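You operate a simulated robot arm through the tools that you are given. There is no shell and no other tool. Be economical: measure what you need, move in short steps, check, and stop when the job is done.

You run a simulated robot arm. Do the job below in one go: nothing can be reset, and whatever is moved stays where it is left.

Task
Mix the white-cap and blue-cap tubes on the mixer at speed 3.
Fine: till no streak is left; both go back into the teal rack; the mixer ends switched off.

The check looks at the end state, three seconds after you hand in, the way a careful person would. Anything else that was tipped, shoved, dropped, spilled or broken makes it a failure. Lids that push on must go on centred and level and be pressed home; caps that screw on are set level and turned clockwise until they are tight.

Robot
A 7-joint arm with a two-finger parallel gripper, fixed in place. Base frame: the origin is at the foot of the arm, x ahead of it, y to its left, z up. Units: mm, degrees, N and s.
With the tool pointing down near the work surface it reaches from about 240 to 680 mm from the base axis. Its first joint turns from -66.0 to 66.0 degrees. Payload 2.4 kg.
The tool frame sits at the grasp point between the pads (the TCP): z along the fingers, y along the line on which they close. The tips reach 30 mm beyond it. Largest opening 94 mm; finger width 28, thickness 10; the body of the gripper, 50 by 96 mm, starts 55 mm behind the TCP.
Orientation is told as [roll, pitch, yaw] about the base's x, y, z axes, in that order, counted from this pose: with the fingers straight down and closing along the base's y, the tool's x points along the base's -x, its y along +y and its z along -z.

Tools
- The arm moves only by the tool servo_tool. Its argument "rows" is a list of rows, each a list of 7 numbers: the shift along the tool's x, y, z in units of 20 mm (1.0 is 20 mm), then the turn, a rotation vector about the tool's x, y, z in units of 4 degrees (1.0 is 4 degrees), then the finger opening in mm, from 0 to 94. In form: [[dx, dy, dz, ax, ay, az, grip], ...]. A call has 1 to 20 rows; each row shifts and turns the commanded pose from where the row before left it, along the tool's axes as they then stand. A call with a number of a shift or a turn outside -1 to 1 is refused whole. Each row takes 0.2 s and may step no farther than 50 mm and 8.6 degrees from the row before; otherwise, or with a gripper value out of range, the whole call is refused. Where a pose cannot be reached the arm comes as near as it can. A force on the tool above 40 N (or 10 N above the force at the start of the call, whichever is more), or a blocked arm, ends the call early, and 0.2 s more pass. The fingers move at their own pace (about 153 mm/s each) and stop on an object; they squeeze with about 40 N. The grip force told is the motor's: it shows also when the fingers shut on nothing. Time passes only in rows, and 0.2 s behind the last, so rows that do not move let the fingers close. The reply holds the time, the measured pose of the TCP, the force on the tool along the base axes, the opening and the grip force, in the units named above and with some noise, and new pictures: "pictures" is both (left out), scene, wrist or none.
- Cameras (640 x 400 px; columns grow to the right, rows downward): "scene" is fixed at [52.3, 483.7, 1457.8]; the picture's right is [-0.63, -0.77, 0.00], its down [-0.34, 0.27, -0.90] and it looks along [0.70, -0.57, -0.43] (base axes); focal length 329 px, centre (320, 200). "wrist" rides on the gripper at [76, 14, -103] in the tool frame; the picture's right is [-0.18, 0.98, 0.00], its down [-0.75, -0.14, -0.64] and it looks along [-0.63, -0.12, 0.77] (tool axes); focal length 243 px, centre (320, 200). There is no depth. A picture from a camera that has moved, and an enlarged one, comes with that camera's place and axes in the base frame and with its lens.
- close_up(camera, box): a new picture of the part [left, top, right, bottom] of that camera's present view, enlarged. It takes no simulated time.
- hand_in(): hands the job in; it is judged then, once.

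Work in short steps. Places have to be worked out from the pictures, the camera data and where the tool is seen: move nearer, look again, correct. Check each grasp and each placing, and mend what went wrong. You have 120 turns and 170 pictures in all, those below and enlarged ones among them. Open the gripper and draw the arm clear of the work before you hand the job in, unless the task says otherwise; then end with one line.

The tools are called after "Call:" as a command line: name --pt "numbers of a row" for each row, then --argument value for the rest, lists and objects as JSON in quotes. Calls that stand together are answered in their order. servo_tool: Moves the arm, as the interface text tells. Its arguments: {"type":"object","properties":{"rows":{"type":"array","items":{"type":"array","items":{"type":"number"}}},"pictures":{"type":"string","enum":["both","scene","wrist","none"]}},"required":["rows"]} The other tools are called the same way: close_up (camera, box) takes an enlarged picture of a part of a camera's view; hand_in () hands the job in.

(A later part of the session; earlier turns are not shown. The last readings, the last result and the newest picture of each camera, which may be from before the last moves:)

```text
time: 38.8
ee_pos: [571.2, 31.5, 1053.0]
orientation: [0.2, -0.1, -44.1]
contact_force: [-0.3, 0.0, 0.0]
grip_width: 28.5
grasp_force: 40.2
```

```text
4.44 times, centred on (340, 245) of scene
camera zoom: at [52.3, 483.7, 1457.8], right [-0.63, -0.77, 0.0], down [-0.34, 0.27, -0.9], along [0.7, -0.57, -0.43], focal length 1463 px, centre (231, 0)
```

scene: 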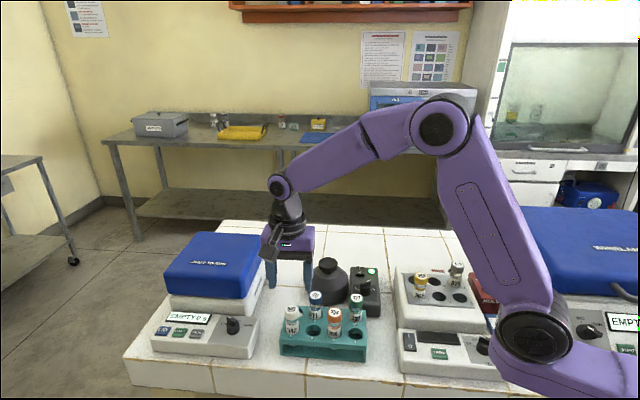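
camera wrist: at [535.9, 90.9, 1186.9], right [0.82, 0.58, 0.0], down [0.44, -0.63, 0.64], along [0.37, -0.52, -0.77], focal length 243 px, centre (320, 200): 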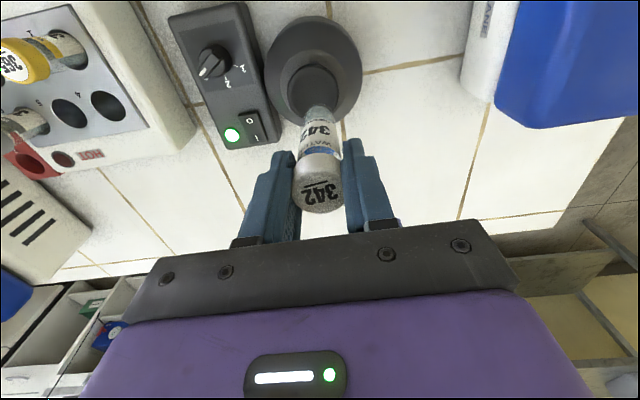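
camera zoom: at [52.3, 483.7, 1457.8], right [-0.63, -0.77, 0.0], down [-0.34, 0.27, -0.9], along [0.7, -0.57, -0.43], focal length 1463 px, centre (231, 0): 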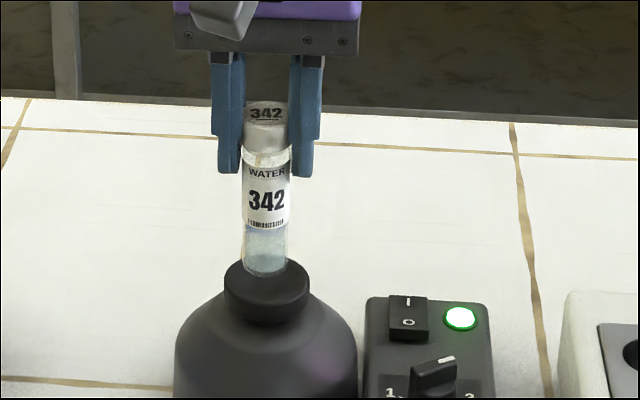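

Well centred. I lower slowly until the tube presses on the head.

Call:
servo_tool --pt "0 0 0.2 0 0 0 10" --pt "0 0 0.2 0 0 0 10" --pt "0 0 0.2 0 0 0 10" --pt "0 0 0.15 0 0 0 10" --pt "0 0 0 0 0 0 10" --pictures "none"

Call:
close_up --camera "scene" --box '[300, 200, 380, 290]'

```text
time: 40.0
ee_pos: [571.9, 32.0, 1039.6]
orientation: [0.2, -0.1, -44.0]
contact_force: [-0.2, 0.1, -0.4]
grip_width: 28.3
grasp_force: 39.9
```

```text
4.44 times, centred on (340, 245) of scene
camera zoom: at [52.3, 483.7, 1457.8], right [-0.63, -0.77, 0.0], down [-0.34, 0.27, -0.9], along [0.7, -0.57, -0.43], focal length 1463 px, centre (231, 0)
```

zoom: 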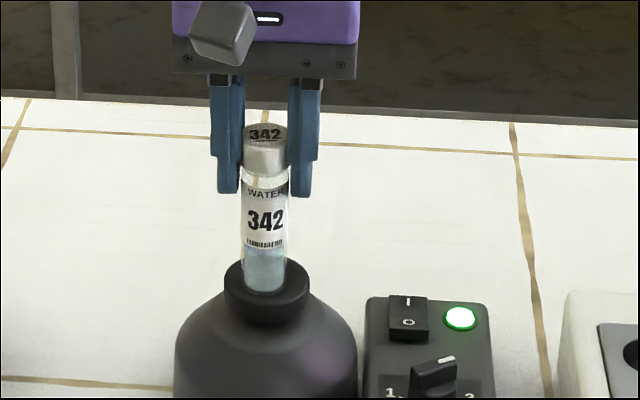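

Call:
servo_tool --pt "0 0 0.1 0 0 0 10" --pt "0 0 0.1 0 0 0 10" --pt "0 0 0.1 0 0 0 10" --pt "0 0 0 0 0 0 10" --pictures "none"

Call:
close_up --camera "scene" --box '[300, 200, 380, 290]'

```text
time: 41.0
ee_pos: [571.9, 31.6, 1034.0]
orientation: [0.3, -0.2, -44.2]
contact_force: [1.4, 2.5, 6.6]
grip_width: 28.2
grasp_force: 40.0
```

```text
4.44 times, centred on (340, 245) of scene
camera zoom: at [52.1, 483.7, 1457.8], right [-0.63, -0.77, 0.0], down [-0.34, 0.27, -0.9], along [0.7, -0.57, -0.43], focal length 1463 px, centre (231, 0)
```

zoom: 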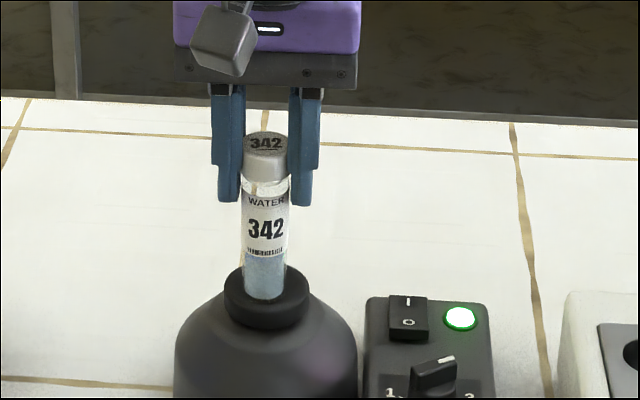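

Contact, 6.6 N, and the head is depressed. I press 1.5 mm more and hold for about 3 s.

Call:
servo_tool --pt "0 0 0.08 0 0 0 10" --pt "0 0 0 0 0 0 10" --pt "0 0 0 0 0 0 10" --pt "0 0 0 0 0 0 10" --pt "0 0 0 0 0 0 10" --pt "0 0 0 0 0 0 10" --pt "0 0 0 0 0 0 10" --pt "0 0 0 0 0 0 10" --pt "0 0 0 0 0 0 10" --pt "0 0 0 0 0 0 10" --pt "0 0 0 0 0 0 10" --pt "0 0 0 0 0 0 10" --pt "0 0 0 0 0 0 10" --pt "0 0 0 0 0 0 10" --pt "0 0 0 0 0 0 10" --pictures "none"

Call:
close_up --camera "scene" --box '[315, 215, 355, 275]'

Call:
close_up --camera "wrist" --box '[270, 80, 370, 210]'

```text
time: 44.2
ee_pos: [572.5, 30.3, 1032.9]
orientation: [0.3, -0.3, -44.1]
contact_force: [1.1, -1.0, 26.7]
grip_width: 28.6
grasp_force: 40.2
```

```text
6.67 times, centred on (335, 245) of scene
camera zoom: at [51.8, 483.6, 1457.8], right [-0.63, -0.77, 0.0], down [-0.34, 0.27, -0.9], along [0.7, -0.57, -0.43], focal length 2194 px, centre (220, -100)
```

zoom: 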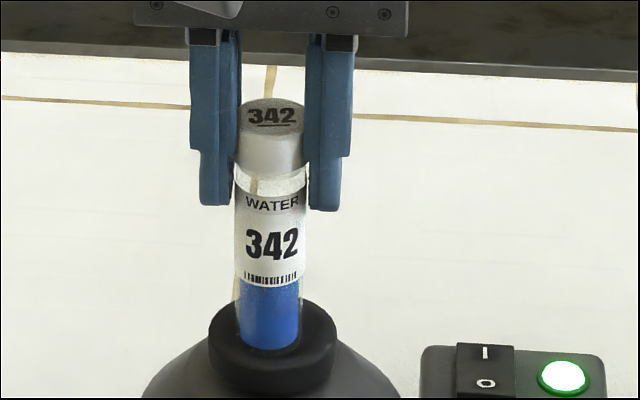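

```text
3.08 times, centred on (320, 145) of wrist
camera zoom: at [526.5, 94.1, 1135.9], right [0.82, 0.58, 0.01], down [0.44, -0.63, 0.64], along [0.38, -0.52, -0.76], focal length 746 px, centre (320, 369)
```

zoom: 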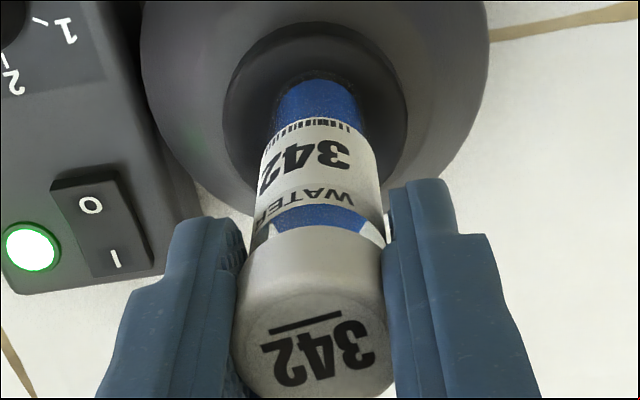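

The colour has spread to an even blue. I ease off a touch and hold 3 s more, then compare.

Call:
servo_tool --pt "0 0 -0.05 0 0 0 10" --pt "0 0 0 0 0 0 10" --pt "0 0 0 0 0 0 10" --pt "0 0 0 0 0 0 10" --pt "0 0 0 0 0 0 10" --pt "0 0 0 0 0 0 10" --pt "0 0 0 0 0 0 10" --pt "0 0 0 0 0 0 10" --pt "0 0 0 0 0 0 10" --pt "0 0 0 0 0 0 10" --pt "0 0 0 0 0 0 10" --pt "0 0 0 0 0 0 10" --pt "0 0 0 0 0 0 10" --pt "0 0 0 0 0 0 10" --pt "0 0 0 0 0 0 10" --pictures "none"

Call:
close_up --camera "scene" --box '[315, 215, 355, 275]'

Call:
close_up --camera "wrist" --box '[270, 80, 370, 210]'

```text
time: 47.4
ee_pos: [572.6, 31.5, 1033.1]
orientation: [0.2, -0.2, -44.1]
contact_force: [-0.7, 0.3, 15.1]
grip_width: 28.7
grasp_force: 39.9
```

```text
6.67 times, centred on (335, 245) of scene
camera zoom: at [52.0, 483.7, 1457.8], right [-0.63, -0.77, 0.0], down [-0.34, 0.27, -0.9], along [0.7, -0.57, -0.43], focal length 2194 px, centre (220, -100)
```

zoom: 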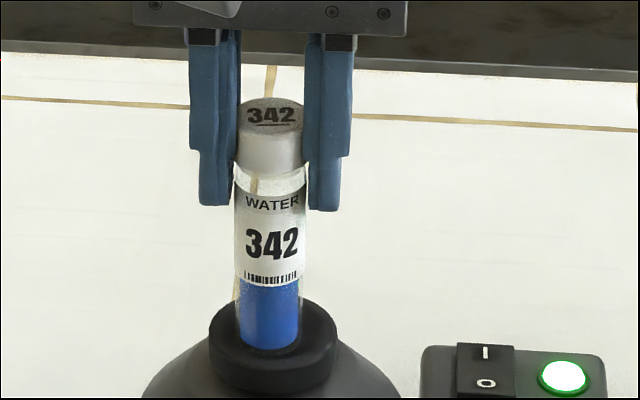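

```text
3.08 times, centred on (320, 145) of wrist
camera zoom: at [526.8, 94.4, 1136.1], right [0.82, 0.58, 0.0], down [0.44, -0.63, 0.64], along [0.37, -0.52, -0.77], focal length 746 px, centre (320, 369)
```

zoom: 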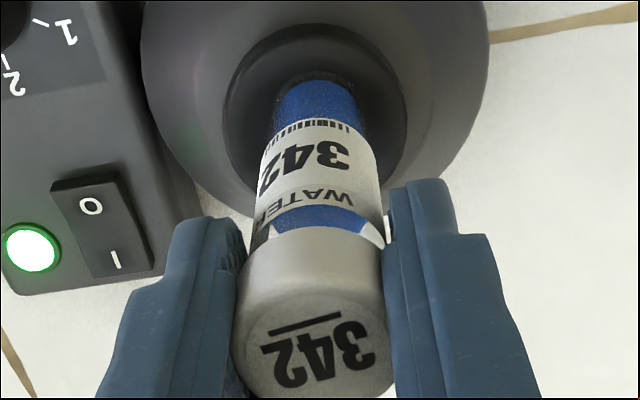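

Unchanged and even, so it is mixed. I lift off and inspect the tube.

Call:
servo_tool --pt "0 0 -0.5 0 0 0 10" --pt "0 0 -0.9 0 0 0 10" --pt "0 0 -0.9 0 0 0 10" --pt "0 0 -0.4 0 0 0 10" --pt "0 0 0 0 0 0 10" --pt "0 0 0 0 0 0 10" --pictures "none"

Call:
close_up --camera "scene" --box '[300, 180, 360, 260]'

```text
time: 48.8
ee_pos: [572.2, 29.9, 1085.5]
orientation: [0.2, -0.3, -44.1]
contact_force: [0.3, -0.1, -0.5]
grip_width: 28.6
grasp_force: 39.9
```

```text
5.00 times, centred on (330, 220) of scene
camera zoom: at [52.3, 483.7, 1457.8], right [-0.63, -0.77, 0.0], down [-0.34, 0.27, -0.9], along [0.7, -0.57, -0.43], focal length 1646 px, centre (270, 100)
```

zoom: 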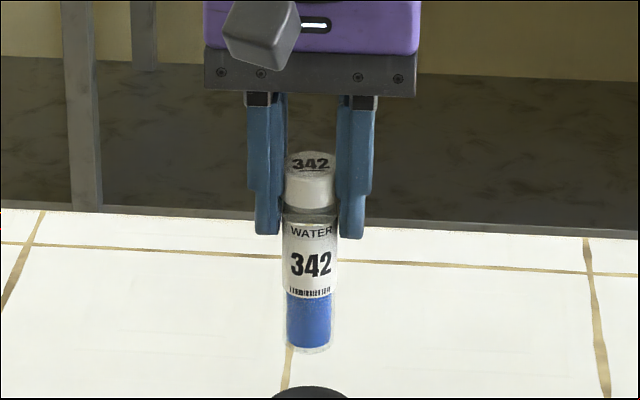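

Evenly blue, no streak. I carry it back above hole 1.

Call:
servo_tool --pt "0.874 0.35 0 0 0 0 10" --pt "0.874 0.35 0 0 0 0 10" --pt "0.874 0.35 0 0 0 0 10" --pt "0.874 0.35 0 0 0 0 10" --pt "0.874 0.35 0 0 0 0 10" --pt "0.874 0.35 0 0 0 0 10" --pt "0.874 0.35 0 0 0 0 10" --pt "0.874 0.35 0 0 0 0 10" --pt "0.874 0.35 0 0 0 0 10" --pt "0.874 0.35 0 0 0 0 10" --pt "0 0 0.8 0 0 0 10" --pt "0 0 0.8 0 0 0 10" --pt "0 0 0 0 0 0 10" --pictures "none"

Call:
close_up --camera "wrist" --box '[240, 20, 400, 140]'

Call:
close_up --camera "scene" --box '[260, 250, 360, 350]'

```text
time: 51.6
ee_pos: [496.8, 202.3, 1052.7]
orientation: [0.2, -0.2, -44.1]
contact_force: [0.0, -0.4, 0.0]
grip_width: 28.6
grasp_force: 39.9
```

```text
3.33 times, centred on (320, 80) of wrist
camera zoom: at [450.3, 266.2, 1157.0], right [0.82, 0.58, 0.0], down [0.44, -0.63, 0.64], along [0.37, -0.52, -0.77], focal length 809 px, centre (320, 600)
```

zoom: 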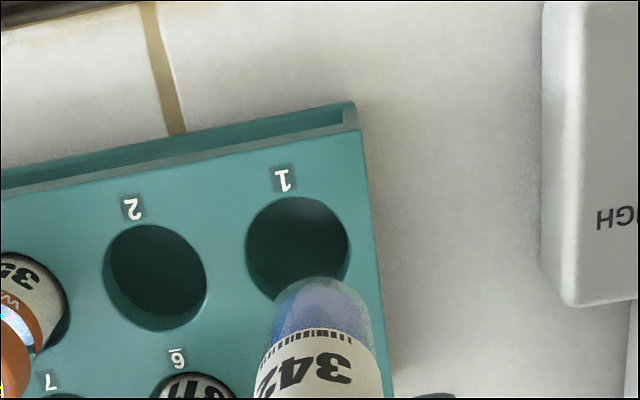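

```text
4.00 times, centred on (310, 300) of scene
camera zoom: at [52.3, 483.7, 1457.8], right [-0.63, -0.77, 0.0], down [-0.34, 0.27, -0.9], along [0.7, -0.57, -0.43], focal length 1316 px, centre (360, -200)
```

zoom: 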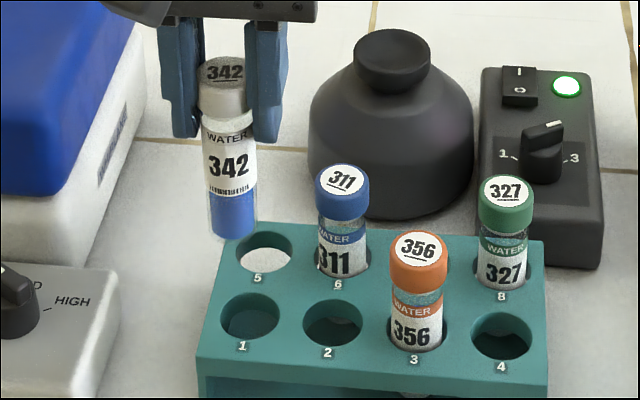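

The tube sits a few mm off hole 1 (too far along tool y, short along tool x). I shift about 4–5 mm each and lower 20 mm, then look again.

Call:
servo_tool --pt "0.24 -0.24 0 0 0 0 10" --pt "0 0 0.5 0 0 0 10" --pt "0 0 0.5 0 0 0 10" --pt "0 0 0 0 0 0 10" --pictures "none"

Call:
close_up --camera "wrist" --box '[240, 20, 400, 140]'

Call:
close_up --camera "scene" --box '[260, 250, 360, 350]'

```text
time: 52.6
ee_pos: [489.4, 204.1, 1034.4]
orientation: [0.2, -0.2, -44.2]
contact_force: [0.5, -0.8, -0.5]
grip_width: 28.5
grasp_force: 39.7
```

```text
3.33 times, centred on (320, 80) of wrist
camera zoom: at [443.7, 266.6, 1137.0], right [0.82, 0.58, 0.0], down [0.44, -0.63, 0.64], along [0.37, -0.52, -0.77], focal length 809 px, centre (320, 600)
```

zoom: 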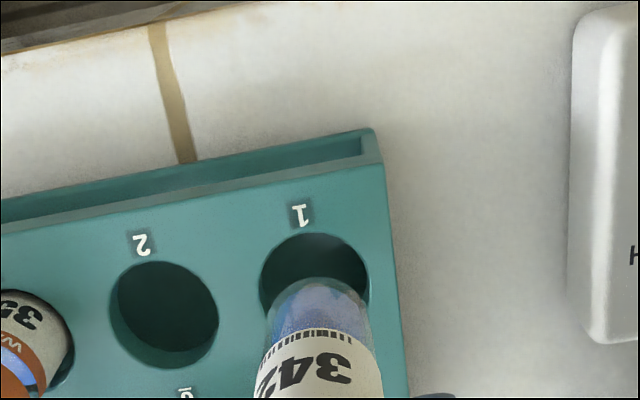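

```text
4.00 times, centred on (310, 300) of scene
camera zoom: at [52.3, 483.7, 1457.8], right [-0.63, -0.77, 0.0], down [-0.34, 0.27, -0.9], along [0.7, -0.57, -0.43], focal length 1316 px, centre (360, -200)
```

zoom: 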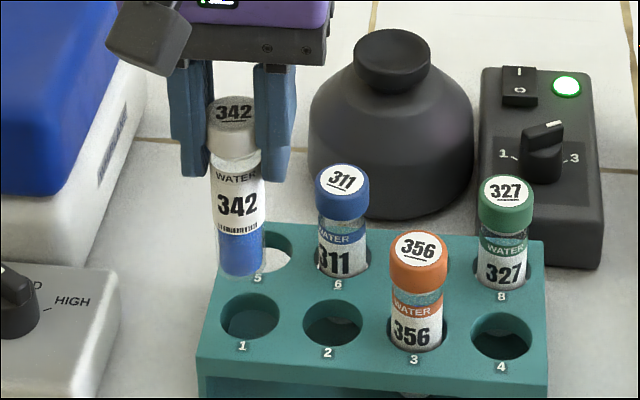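

Nearly in line; a further 2 mm correction each way, then lower to just above the hole.

Call:
servo_tool --pt "0.11 -0.11 0 0 0 0 10" --pt "0 0 0.5 0 0 0 10" --pt "0 0 0.4 0 0 0 10" --pt "0 0 0 0 0 0 10" --pictures "none"

Call:
close_up --camera "wrist" --box '[240, 20, 400, 140]'

Call:
close_up --camera "scene" --box '[260, 250, 360, 350]'

```text
time: 53.6
ee_pos: [486.8, 202.9, 1016.2]
orientation: [0.1, -0.2, -44.1]
contact_force: [-1.0, 0.3, -0.3]
grip_width: 28.1
grasp_force: 40.0
```

```text
3.33 times, centred on (320, 80) of wrist
camera zoom: at [441.3, 266.6, 1119.6], right [0.82, 0.58, 0.0], down [0.44, -0.63, 0.64], along [0.37, -0.52, -0.77], focal length 809 px, centre (320, 600)
```

zoom: 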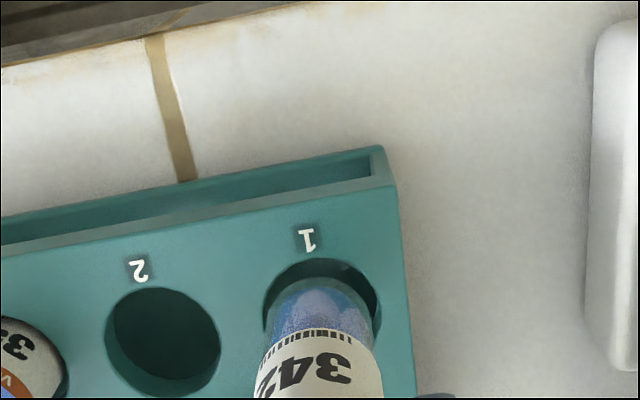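

```text
4.00 times, centred on (310, 300) of scene
camera zoom: at [52.3, 483.7, 1457.8], right [-0.63, -0.77, 0.0], down [-0.34, 0.27, -0.9], along [0.7, -0.57, -0.43], focal length 1316 px, centre (360, -200)
```

zoom: 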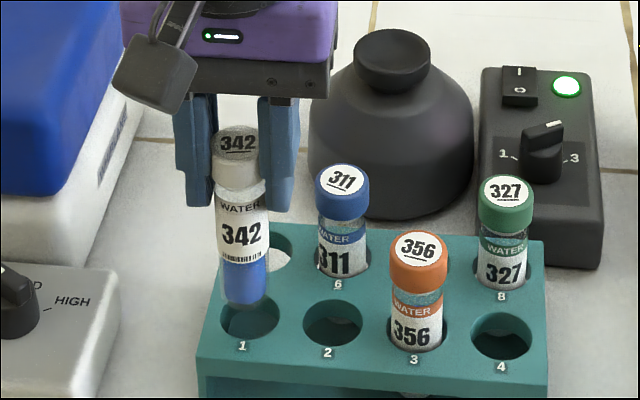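

The tube is lined up with hole 1. I lower it in small steps.

Call:
servo_tool --pt "0 0 0.25 0 0 0 10" --pt "0 0 0.25 0 0 0 10" --pt "0 0 0.25 0 0 0 10" --pt "0 0 0.25 0 0 0 10" --pt "0 0 0.25 0 0 0 10" --pt "0 0 0 0 0 0 10" --pictures "none"

Call:
close_up --camera "scene" --box '[260, 250, 360, 350]'

Call:
close_up --camera "wrist" --box '[240, 20, 400, 140]'

```text
time: 55.0
ee_pos: [486.0, 202.8, 991.7]
orientation: [0.5, -0.2, -44.0]
contact_force: [-3.1, -0.4, 20.4]
grip_width: 28.5
grasp_force: 40.1
```

```text
4.00 times, centred on (310, 300) of scene
camera zoom: at [51.8, 483.5, 1457.9], right [-0.63, -0.77, 0.0], down [-0.34, 0.27, -0.9], along [0.7, -0.57, -0.43], focal length 1316 px, centre (360, -200)
```

zoom: 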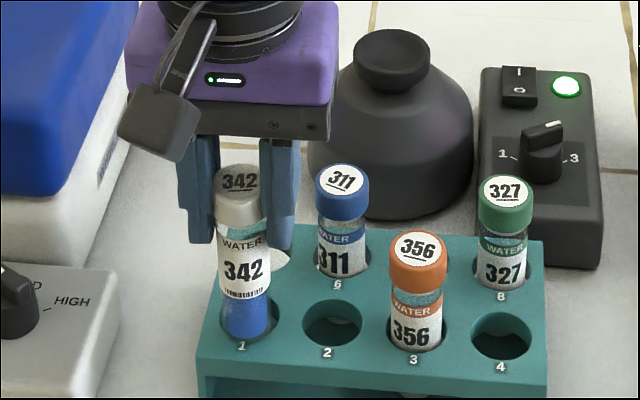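

```text
3.33 times, centred on (320, 80) of wrist
camera zoom: at [440.1, 266.8, 1095.9], right [0.82, 0.58, 0.01], down [0.44, -0.63, 0.64], along [0.38, -0.52, -0.77], focal length 809 px, centre (320, 600)
```

zoom: 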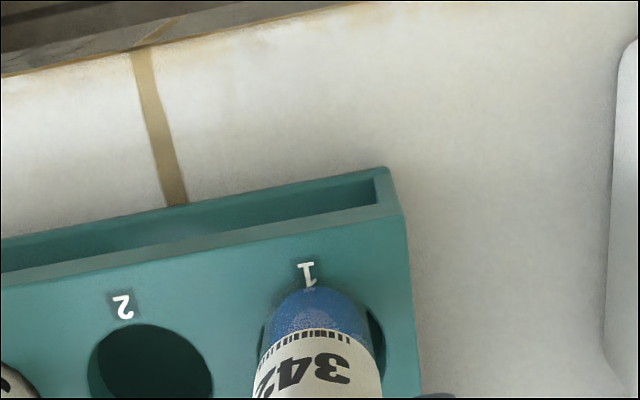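

20 N: the bottom caught on the rim nearest label 1. I lift 8 mm, shift 3.5 mm away from the label, and check.

Call:
servo_tool --pt "0 0 -0.4 0 0 0 10" --pt "-0.17 0 0 0 0 0 10" --pt "0 0 0 0 0 0 10" --pictures "none"

Call:
close_up --camera "scene" --box '[275, 280, 335, 350]'

Call:
close_up --camera "wrist" --box '[260, 60, 380, 150]'

```text
time: 55.8
ee_pos: [488.6, 200.9, 998.2]
orientation: [0.2, -0.1, -44.1]
contact_force: [-0.1, 0.8, 0.0]
grip_width: 28.5
grasp_force: 40.3
```

```text
5.71 times, centred on (305, 315) of scene
camera zoom: at [52.3, 483.7, 1457.8], right [-0.63, -0.77, 0.0], down [-0.34, 0.27, -0.9], along [0.7, -0.57, -0.43], focal length 1881 px, centre (406, -457)
```

zoom: 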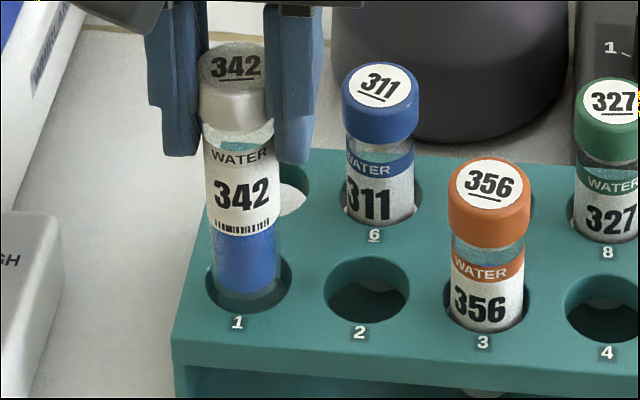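

```text
4.44 times, centred on (320, 105) of wrist
camera zoom: at [442.9, 264.4, 1102.2], right [0.82, 0.58, 0.0], down [0.44, -0.63, 0.64], along [0.37, -0.52, -0.77], focal length 1078 px, centre (320, 622)
```

zoom: 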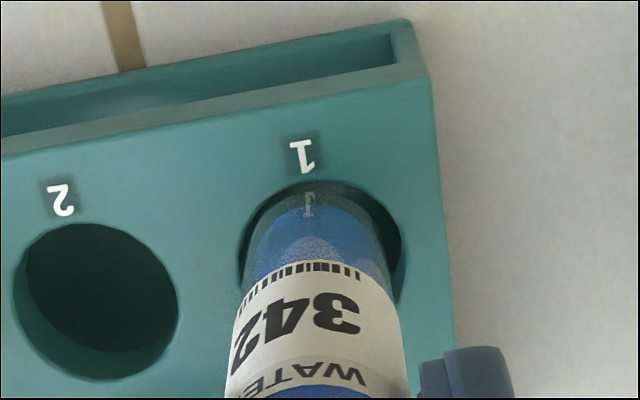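

Now centred in the hole in both views. Lower again.

Call:
servo_tool --pt "0 0 0.2 0 0 0 10" --pt "0 0 0.2 0 0 0 10" --pt "0 0 0.2 0 0 0 10" --pt "0 0 0.25 0 0 0 10" --pt "0 0 0.25 0 0 0 10" --pt "0 0 0 0 0 0 10" --pictures "none"

Call:
close_up --camera "scene" --box '[275, 280, 335, 350]'

```text
time: 57.2
ee_pos: [489.4, 199.5, 978.3]
orientation: [0.7, -0.5, -44.2]
contact_force: [5.0, -4.9, 34.5]
grip_width: 28.3
grasp_force: 39.8
```

```text
5.71 times, centred on (305, 315) of scene
camera zoom: at [51.8, 483.3, 1458.0], right [-0.63, -0.77, 0.0], down [-0.34, 0.27, -0.9], along [0.7, -0.57, -0.43], focal length 1881 px, centre (406, -457)
```

zoom: 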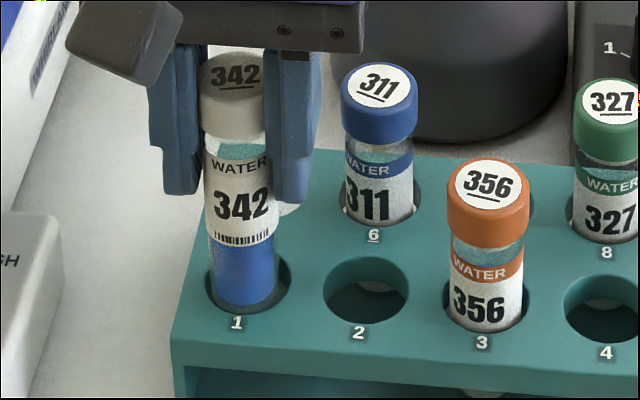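

34 N and the tube slid in the fingers; side force says it still bears on the label-side wall. I raise 8 mm, shift further, and lower gently.

Call:
servo_tool --pt "0 0 -0.5 0 0 0 10" --pt "-0.15 -0.08 0 0 0 0 10" --pt "0 0 0.15 0 0 0 10" --pt "0 0 0.15 0 0 0 10" --pt "0 0 0 0 0 0 10" --pictures "none"

Call:
close_up --camera "scene" --box '[275, 280, 335, 350]'

Call:
close_up --camera "wrist" --box '[260, 60, 380, 150]'

```text
time: 58.4
ee_pos: [489.4, 197.0, 980.8]
orientation: [0.2, -0.1, -44.1]
contact_force: [0.8, 0.1, -0.5]
grip_width: 28.2
grasp_force: 40.1
```

```text
5.71 times, centred on (305, 315) of scene
camera zoom: at [52.3, 483.7, 1457.8], right [-0.63, -0.77, 0.0], down [-0.34, 0.27, -0.9], along [0.7, -0.57, -0.43], focal length 1881 px, centre (406, -457)
```

zoom: 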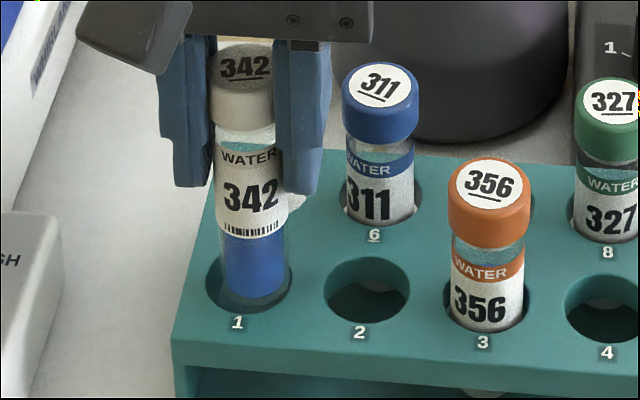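

```text
4.44 times, centred on (320, 105) of wrist
camera zoom: at [444.0, 260.3, 1084.3], right [0.82, 0.58, 0.0], down [0.44, -0.63, 0.64], along [0.37, -0.52, -0.77], focal length 1078 px, centre (320, 622)
```

zoom: 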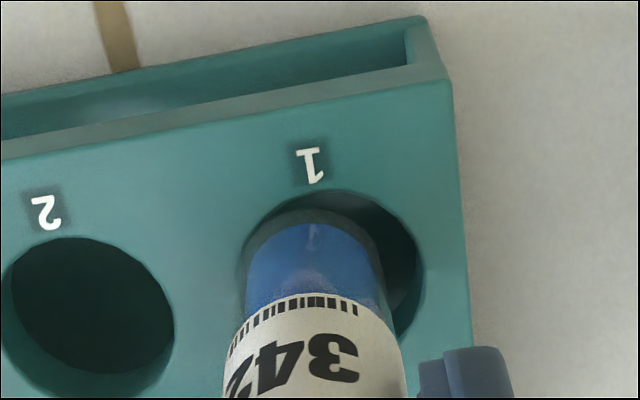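

Now the tube is ~2.7 mm off toward hole 2, but fine the other way. I shift back +2.6 mm in tool y and lower gently.

Call:
servo_tool --pt "0 0.13 0 0 0 0 10" --pt "0 0 0.15 0 0 0 10" --pt "0 0 0.15 0 0 0 10" --pt "0 0 0.15 0 0 0 10" --pt "0 0 0.15 0 0 0 10" --pt "0 0 0 0 0 0 10" --pictures "none"

Call:
close_up --camera "scene" --box '[275, 280, 335, 350]'

Call:
close_up --camera "wrist" --box '[260, 60, 380, 150]'

```text
time: 59.8
ee_pos: [491.0, 200.0, 968.9]
orientation: [0.2, -0.2, -44.1]
contact_force: [0.1, -0.6, -1.0]
grip_width: 28.4
grasp_force: 40.0
```

```text
5.71 times, centred on (305, 315) of scene
camera zoom: at [52.3, 483.7, 1457.8], right [-0.63, -0.77, 0.0], down [-0.34, 0.27, -0.9], along [0.7, -0.57, -0.43], focal length 1881 px, centre (406, -457)
```

zoom: 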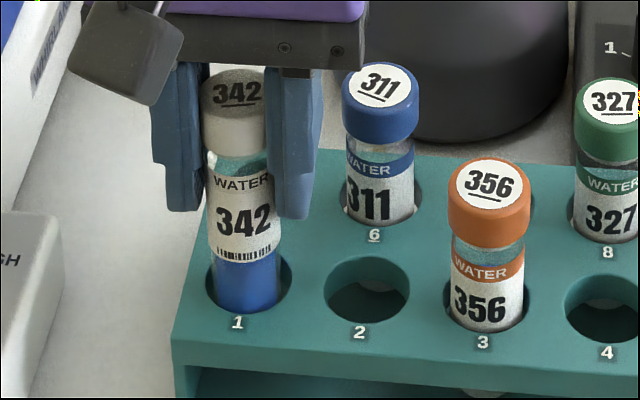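

```text
4.44 times, centred on (320, 105) of wrist
camera zoom: at [445.8, 263.0, 1072.8], right [0.82, 0.58, 0.0], down [0.44, -0.63, 0.64], along [0.37, -0.52, -0.77], focal length 1078 px, centre (320, 622)
```

zoom: 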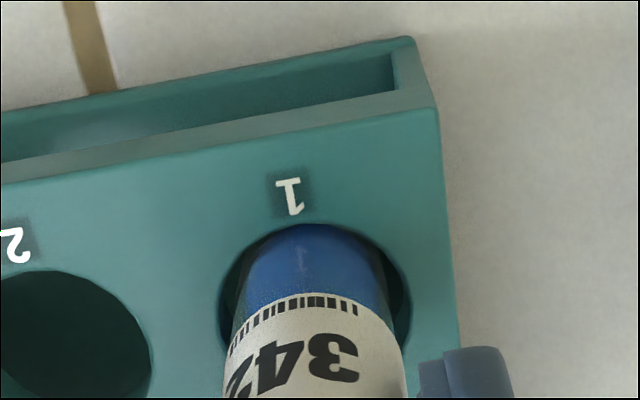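

It is going in freely. I lower 20 mm more.

Call:
servo_tool --pt "0 0 0.2 0 0 0 10" --pt "0 0 0.2 0 0 0 10" --pt "0 0 0.2 0 0 0 10" --pt "0 0 0.2 0 0 0 10" --pt "0 0 0.15 0 0 0 10" --pt "0 0 0 0 0 0 10" --pictures "none"

Call:
close_up --camera "scene" --box '[275, 280, 335, 350]'

```text
time: 61.2
ee_pos: [491.5, 199.1, 951.3]
orientation: [0.1, -0.2, -44.0]
contact_force: [0.4, -0.9, -1.7]
grip_width: 28.1
grasp_force: 39.8
```

```text
5.71 times, centred on (305, 315) of scene
camera zoom: at [52.3, 483.7, 1457.8], right [-0.63, -0.77, 0.0], down [-0.34, 0.27, -0.9], along [0.7, -0.57, -0.43], focal length 1881 px, centre (406, -457)
```

zoom: 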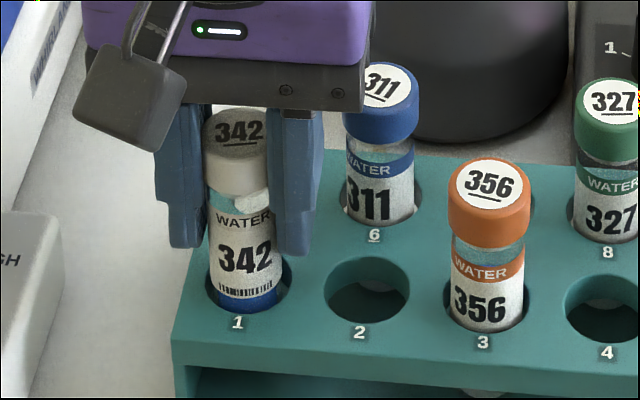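

About 10–15 mm remain; the finger tips limit how deep I can go. I lower 5 mm more and release so it slides down the hole.

Call:
servo_tool --pt "0 0 0.15 0 0 0 10" --pt "0 0 0.12 0 0 0 10" --pt "0 0 0 0 0 0 10" --pictures "none"

Call:
close_up --camera "scene" --box '[275, 280, 335, 350]'

```text
time: 62.0
ee_pos: [490.8, 199.0, 944.1]
orientation: [0.2, -0.2, -44.0]
contact_force: [1.4, -1.7, -3.0]
grip_width: 28.6
grasp_force: 40.2
```

```text
5.71 times, centred on (305, 315) of scene
camera zoom: at [52.3, 483.7, 1457.8], right [-0.63, -0.77, 0.0], down [-0.34, 0.27, -0.9], along [0.7, -0.57, -0.43], focal length 1881 px, centre (406, -457)
```

zoom: 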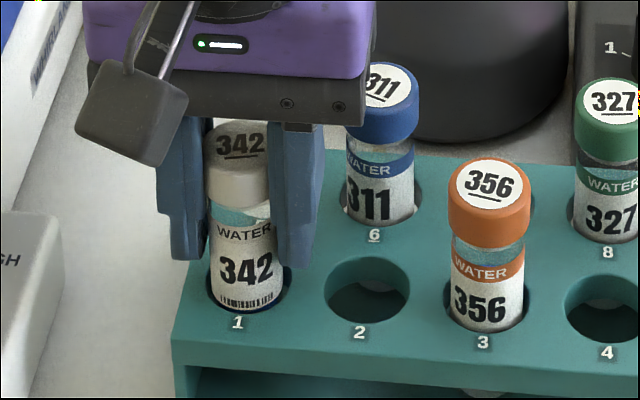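

Call:
servo_tool --pt "0 0 0 0 0 0 40" --pt "0 0 0 0 0 0 44" --pt "0 0 0 0 0 0 44" --pictures "none"

Call:
close_up --camera "scene" --box '[275, 280, 335, 350]'

```text
time: 62.8
ee_pos: [491.8, 198.8, 945.7]
orientation: [0.3, -0.3, -44.1]
contact_force: [0.4, -0.4, -0.3]
grip_width: 43.8
grasp_force: 0.0
```

```text
5.71 times, centred on (305, 315) of scene
camera zoom: at [52.3, 483.7, 1457.8], right [-0.63, -0.77, 0.0], down [-0.34, 0.27, -0.9], along [0.7, -0.57, -0.43], focal length 1881 px, centre (406, -457)
```

zoom: 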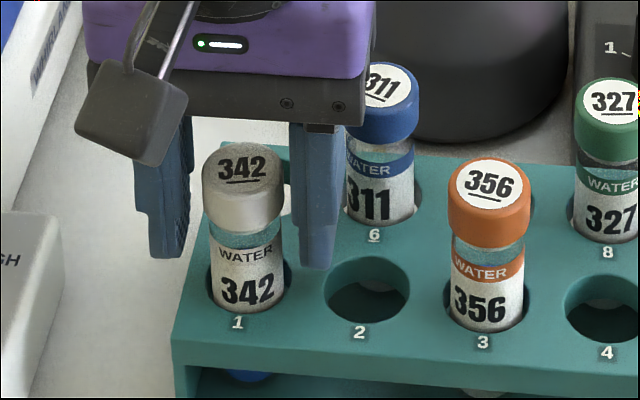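

White tube is seated in hole 1. I rise and move over the blue tube.

Call:
servo_tool --pt "0 0 -0.8 0 0 0 50" --pt "0 0 -0.9 0 0 0 55" --pt "0 0 -0.9 0 0 0 60" --pt "0 0 -0.9 0 0 0 60" --pt "0 0 -0.5 0 0 0 60" --pt "-0.82 -0.76 0 0 0 0 60" --pt "-0.82 -0.76 0 0 0 0 60" --pt "-0.82 -0.76 0 0 0 0 60" --pt "0 0 0 0 0 0 60" --pictures "none"

Call:
close_up --camera "wrist" --box '[200, 60, 440, 210]'

Call:
close_up --camera "scene" --box '[265, 240, 385, 360]'

```text
time: 64.8
ee_pos: [493.0, 132.1, 1025.9]
orientation: [0.2, -0.2, -44.1]
contact_force: [0.3, 0.5, 0.3]
grip_width: 60.1
grasp_force: 0.0
```

```text
2.67 times, centred on (320, 135) of wrist
camera zoom: at [448.1, 195.4, 1129.1], right [0.82, 0.58, 0.0], down [0.44, -0.63, 0.64], along [0.37, -0.52, -0.77], focal length 647 px, centre (320, 373)
```

zoom: 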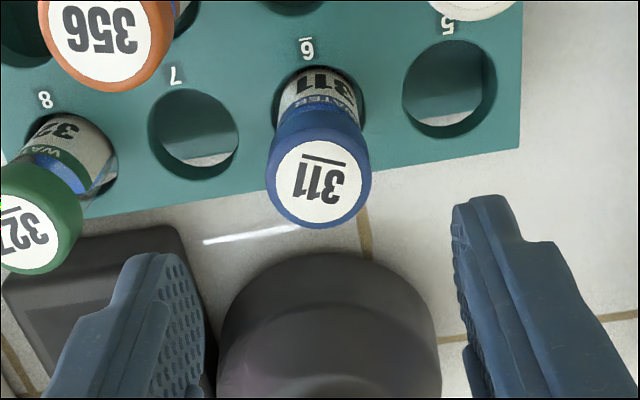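

```text
3.33 times, centred on (325, 300) of scene
camera zoom: at [52.3, 483.7, 1457.8], right [-0.63, -0.77, 0.0], down [-0.34, 0.27, -0.9], along [0.7, -0.57, -0.43], focal length 1097 px, centre (303, -133)
```

zoom: 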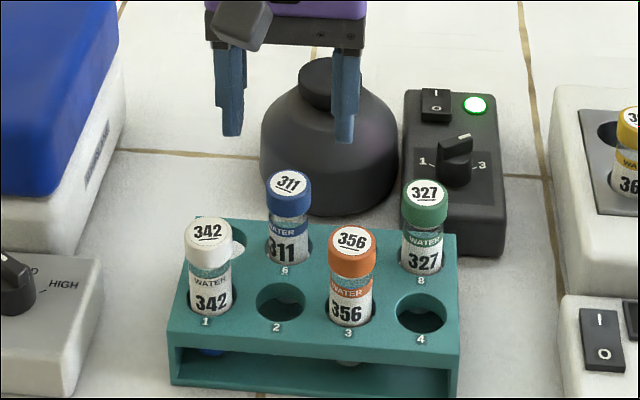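

Blue cap centre at about (491.5,134.5). I correct and descend to grasp height; opening 50.

Call:
servo_tool --pt "0.14 0.03 0.6 0 0 0 54" --pt "0 0 0.7 0 0 0 50" --pt "0 0 0.7 0 0 0 50" --pt "0 0 0.7 0 0 0 50" --pt "0 0 0.7 0 0 0 50" --pt "0 0 0.5 0 0 0 50" --pt "0 0 0 0 0 0 50" --pictures "none"

Call:
close_up --camera "wrist" --box '[220, 80, 420, 230]'

Call:
close_up --camera "scene" --box '[265, 240, 385, 360]'

```text
time: 66.4
ee_pos: [493.6, 134.9, 945.7]
orientation: [0.1, -0.2, -44.0]
contact_force: [-0.5, 0.2, 0.3]
grip_width: 50.4
grasp_force: 0.1
```

```text
2.67 times, centred on (320, 155) of wrist
camera zoom: at [447.6, 197.7, 1049.8], right [0.82, 0.58, 0.0], down [0.44, -0.63, 0.64], along [0.37, -0.52, -0.77], focal length 647 px, centre (320, 320)
```

zoom: 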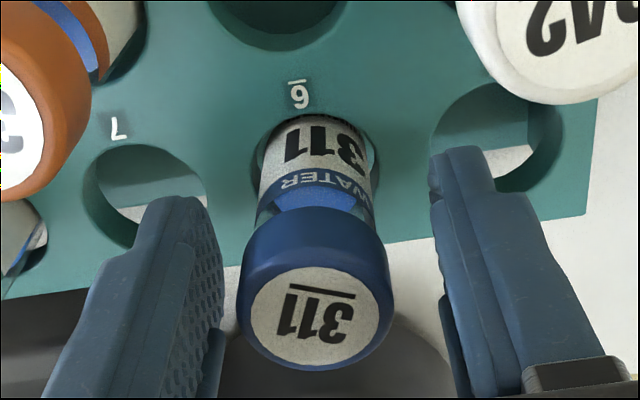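

```text
3.33 times, centred on (325, 300) of scene
camera zoom: at [52.3, 483.7, 1457.8], right [-0.63, -0.77, 0.0], down [-0.34, 0.27, -0.9], along [0.7, -0.57, -0.43], focal length 1097 px, centre (303, -133)
```

zoom: 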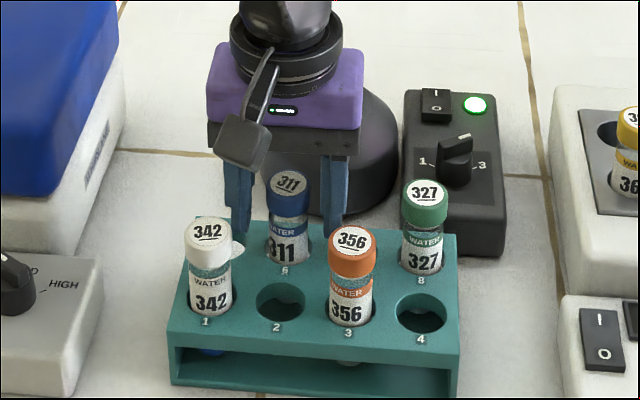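

The tube is ~2 mm off both ways from the TCP; I correct, then close.

Call:
servo_tool --pt "0.12 -0.1 0 0 0 0 50" --pt "0 0 0 0 0 0 10" --pt "0 0 0 0 0 0 10" --pt "0 0 0 0 0 0 10" --pictures "none"

Call:
close_up --camera "wrist" --box '[220, 80, 420, 230]'

```text
time: 67.4
ee_pos: [489.6, 134.7, 946.8]
orientation: [0.2, -0.3, -44.2]
contact_force: [1.2, -0.6, 0.0]
grip_width: 28.6
grasp_force: 39.8
```

```text
2.67 times, centred on (320, 155) of wrist
camera zoom: at [444.3, 198.1, 1049.7], right [0.82, 0.58, 0.0], down [0.44, -0.63, 0.64], along [0.37, -0.52, -0.77], focal length 647 px, centre (320, 320)
```

zoom: 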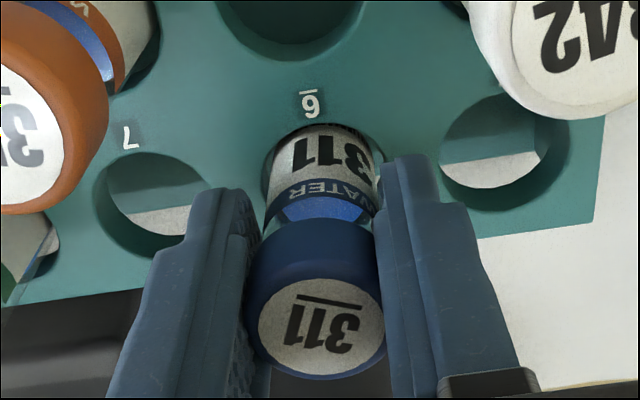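

Clean grasp with little side force. I lift 135 mm and carry it over the head.

Call:
servo_tool --pt "0 0 -0.6 0 0 0 10" --pt "0 0 -0.7 0 0 0 10" --pt "0 0 -0.8 0 0 0 10" --pt "0 0 -0.9 0 0 0 10" --pt "0 0 -0.9 0 0 0 10" --pt "0 0 -0.9 0 0 0 10" --pt "0 0 -0.9 0 0 0 10" --pt "0 0 -0.9 0 0 0 10" --pt "-0.82 -0.11 0 0 0 0 10" --pt "-0.82 -0.11 0 0 0 0 10" --pt "-0.82 -0.11 0 0 0 0 10" --pt "-0.82 -0.11 0 0 0 0 10" --pt "-0.82 -0.11 0 0 0 0 10" --pt "-0.82 -0.11 0 0 0 0 10" --pt "-0.82 -0.11 0 0 0 0 10" --pt "-0.82 -0.11 0 0 0 0 10" --pt "0 0 0.5 0 0 0 10" --pt "0 0 0.5 0 0 0 10" --pt "0 0 0 0 0 0 10" --pictures "none"

Call:
close_up --camera "wrist" --box '[240, 10, 400, 130]'

Call:
close_up --camera "scene" --box '[300, 200, 380, 290]'

```text
time: 71.4
ee_pos: [571.3, 31.1, 1060.3]
orientation: [0.2, -0.2, -44.2]
contact_force: [-0.7, -0.4, -0.6]
grip_width: 28.5
grasp_force: 40.3
```

```text
3.33 times, centred on (320, 70) of wrist
camera zoom: at [525.7, 95.3, 1162.9], right [0.82, 0.58, 0.0], down [0.44, -0.63, 0.64], along [0.37, -0.52, -0.77], focal length 809 px, centre (320, 633)
```

zoom: 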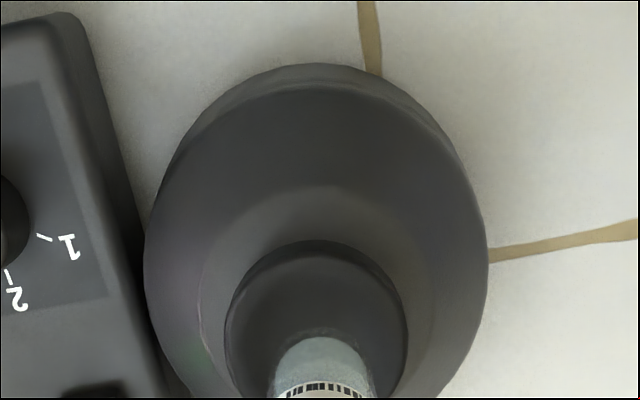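

```text
4.44 times, centred on (340, 245) of scene
camera zoom: at [52.3, 483.7, 1457.8], right [-0.63, -0.77, 0.0], down [-0.34, 0.27, -0.9], along [0.7, -0.57, -0.43], focal length 1463 px, centre (231, 0)
```

zoom: 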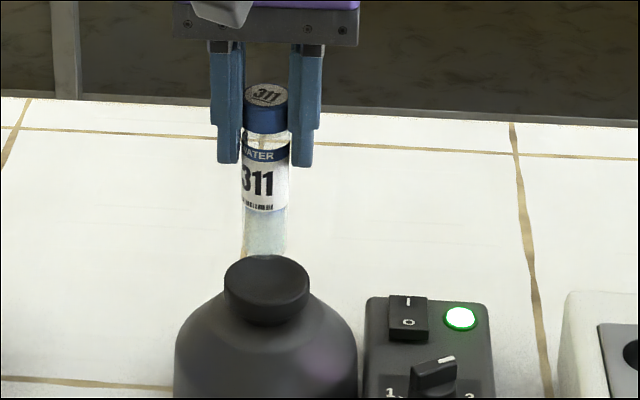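

Lined up over the head. I shift 2 mm and lower close to contact.

Call:
servo_tool --pt "0.1 0 0.4 0 0 0 10" --pt "0 0 0.4 0 0 0 10" --pt "0 0 0.4 0 0 0 10" --pt "0 0 0.1 0 0 0 10" --pt "0 0 0.1 0 0 0 10" --pt "0 0 0 0 0 0 10" --pictures "none"

Call:
close_up --camera "scene" --box '[300, 200, 380, 290]'

```text
time: 72.8
ee_pos: [571.0, 33.8, 1030.3]
orientation: [0.1, -0.1, -44.1]
contact_force: [-2.1, -1.4, 2.3]
grip_width: 28.5
grasp_force: 39.8
```

```text
4.44 times, centred on (340, 245) of scene
camera zoom: at [52.2, 483.7, 1457.8], right [-0.63, -0.77, 0.0], down [-0.34, 0.27, -0.9], along [0.7, -0.57, -0.43], focal length 1463 px, centre (231, 0)
```

zoom: 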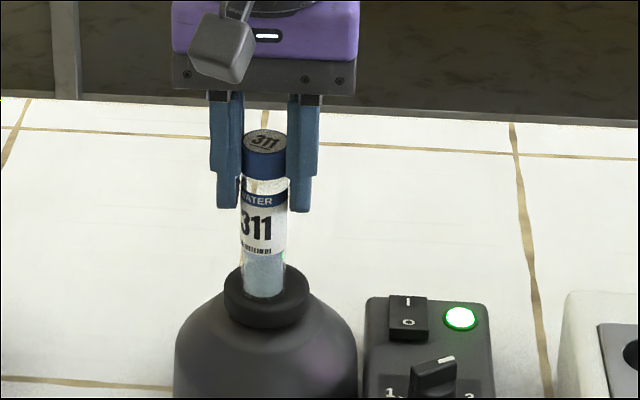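

Contact is starting. I press 2 mm more and hold about 3.4 s.

Call:
servo_tool --pt "0 0 0.09 0 0 0 10" --pt "0 0 0 0 0 0 10" --pt "0 0 0 0 0 0 10" --pt "0 0 0 0 0 0 10" --pt "0 0 0 0 0 0 10" --pt "0 0 0 0 0 0 10" --pt "0 0 0 0 0 0 10" --pt "0 0 0 0 0 0 10" --pt "0 0 0 0 0 0 10" --pt "0 0 0 0 0 0 10" --pt "0 0 0 0 0 0 10" --pt "0 0 0 0 0 0 10" --pt "0 0 0 0 0 0 10" --pt "0 0 0 0 0 0 10" --pt "0 0 0 0 0 0 10" --pt "0 0 0 0 0 0 10" --pt "0 0 0 0 0 0 10" --pictures "none"

Call:
close_up --camera "scene" --box '[315, 215, 355, 275]'

Call:
close_up --camera "wrist" --box '[270, 80, 370, 210]'

```text
time: 76.4
ee_pos: [570.0, 31.7, 1030.1]
orientation: [0.2, -0.2, -44.1]
contact_force: [1.9, 0.7, 19.9]
grip_width: 28.6
grasp_force: 39.4
```

```text
6.67 times, centred on (335, 245) of scene
camera zoom: at [52.0, 483.6, 1457.8], right [-0.63, -0.77, 0.0], down [-0.34, 0.27, -0.9], along [0.7, -0.57, -0.43], focal length 2194 px, centre (220, -100)
```

zoom: 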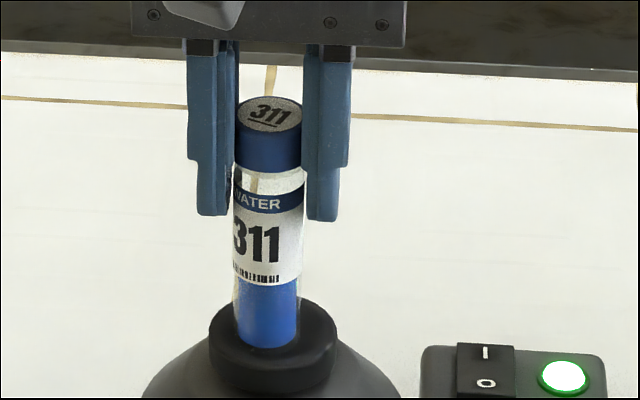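

```text
3.08 times, centred on (320, 145) of wrist
camera zoom: at [525.5, 96.2, 1132.9], right [0.82, 0.58, 0.0], down [0.44, -0.63, 0.64], along [0.38, -0.52, -0.76], focal length 746 px, centre (320, 369)
```

zoom: 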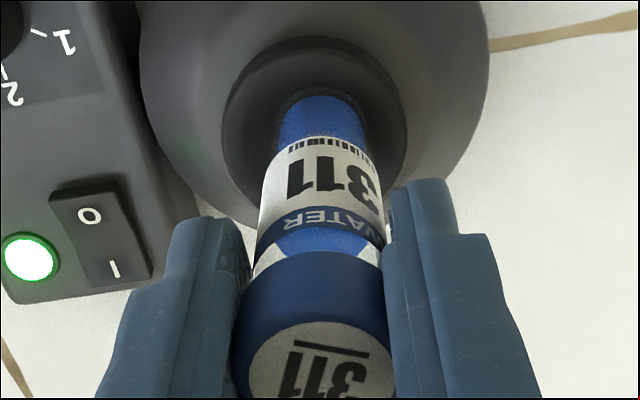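

Blue has spread evenly. As with the first tube I hold 3 s more for certainty, then lift and inspect.

Call:
servo_tool --pt "0 0 -0.02 0 0 0 10" --pt "0 0 0 0 0 0 10" --pt "0 0 0 0 0 0 10" --pt "0 0 0 0 0 0 10" --pt "0 0 0 0 0 0 10" --pt "0 0 0 0 0 0 10" --pt "0 0 0 0 0 0 10" --pt "0 0 0 0 0 0 10" --pt "0 0 0 0 0 0 10" --pt "0 0 0 0 0 0 10" --pt "0 0 0 0 0 0 10" --pt "0 0 0 0 0 0 10" --pt "0 0 0 0 0 0 10" --pt "0 0 0 0 0 0 10" --pt "0 0 -0.5 0 0 0 10" --pt "0 0 -0.9 0 0 0 10" --pt "0 0 -0.9 0 0 0 10" --pt "0 0 -0.2 0 0 0 10" --pt "0 0 0 0 0 0 10" --pictures "none"

Call:
close_up --camera "scene" --box '[300, 180, 360, 260]'

```text
time: 80.4
ee_pos: [570.1, 32.8, 1080.2]
orientation: [0.1, -0.2, -44.2]
contact_force: [-0.3, 0.7, -0.4]
grip_width: 28.2
grasp_force: 40.0
```

```text
5.00 times, centred on (330, 220) of scene
camera zoom: at [52.3, 483.7, 1457.8], right [-0.63, -0.77, 0.0], down [-0.34, 0.27, -0.9], along [0.7, -0.57, -0.43], focal length 1646 px, centre (270, 100)
```

zoom: 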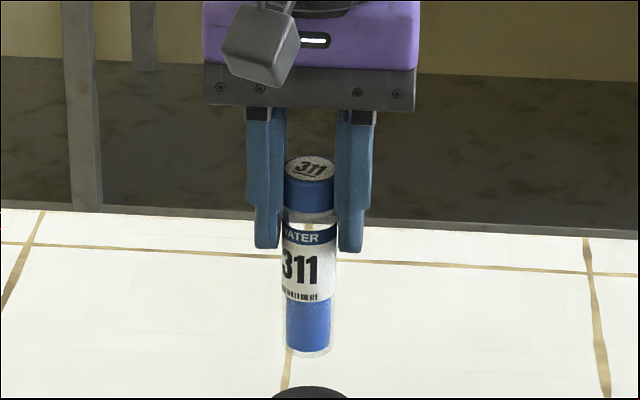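

Evenly mixed. I go back over hole 6, reversing the path, and lower partway.

Call:
servo_tool --pt "0.8075 0.11 0 0 0 0 10" --pt "0.8075 0.11 0 0 0 0 10" --pt "0.8075 0.11 0 0 0 0 10" --pt "0.8075 0.11 0 0 0 0 10" --pt "0.8075 0.11 0 0 0 0 10" --pt "0.8075 0.11 0 0 0 0 10" --pt "0.8075 0.11 0 0 0 0 10" --pt "0.8075 0.11 0 0 0 0 10" --pt "0 0 0.6 0 0 0 10" --pt "0 0 0.6 0 0 0 10" --pt "0 0 0.6 0 0 0 10" --pt "0 0 0.6 0 0 0 10" --pt "0 0 0.4 0 0 0 10" --pt "0 0 0 0 0 0 10" --pictures "none"

Call:
close_up --camera "wrist" --box '[250, 40, 390, 145]'

Call:
close_up --camera "scene" --box '[280, 260, 360, 340]'

```text
time: 83.4
ee_pos: [491.2, 135.7, 1024.3]
orientation: [0.1, -0.2, -44.1]
contact_force: [0.3, -0.3, -0.7]
grip_width: 28.0
grasp_force: 39.7
```

```text
3.81 times, centred on (320, 92) of wrist
camera zoom: at [445.1, 198.6, 1126.9], right [0.82, 0.58, 0.0], down [0.44, -0.63, 0.64], along [0.37, -0.52, -0.77], focal length 924 px, centre (320, 610)
```

zoom: 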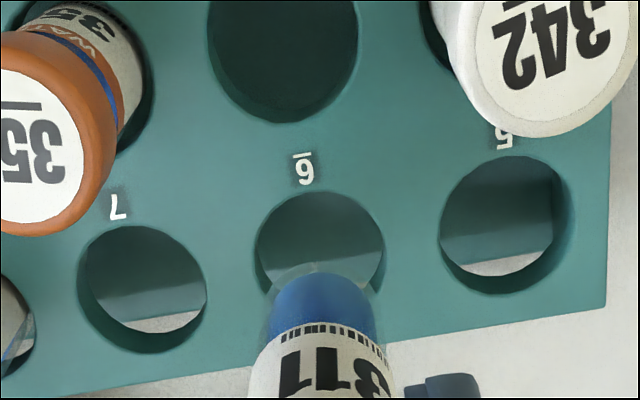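

```text
5.00 times, centred on (320, 300) of scene
camera zoom: at [52.3, 483.7, 1457.8], right [-0.63, -0.77, 0.0], down [-0.34, 0.27, -0.9], along [0.7, -0.57, -0.43], focal length 1646 px, centre (320, -300)
```

zoom: 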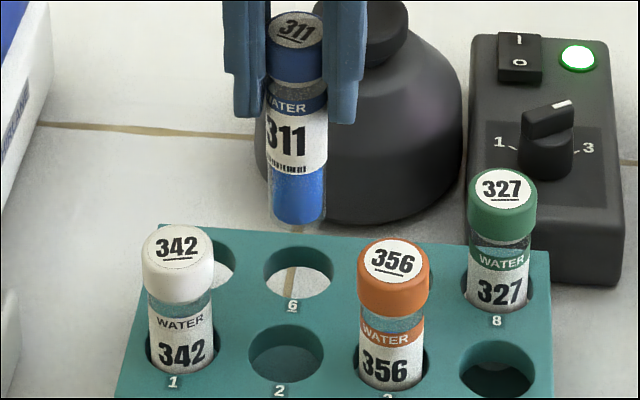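

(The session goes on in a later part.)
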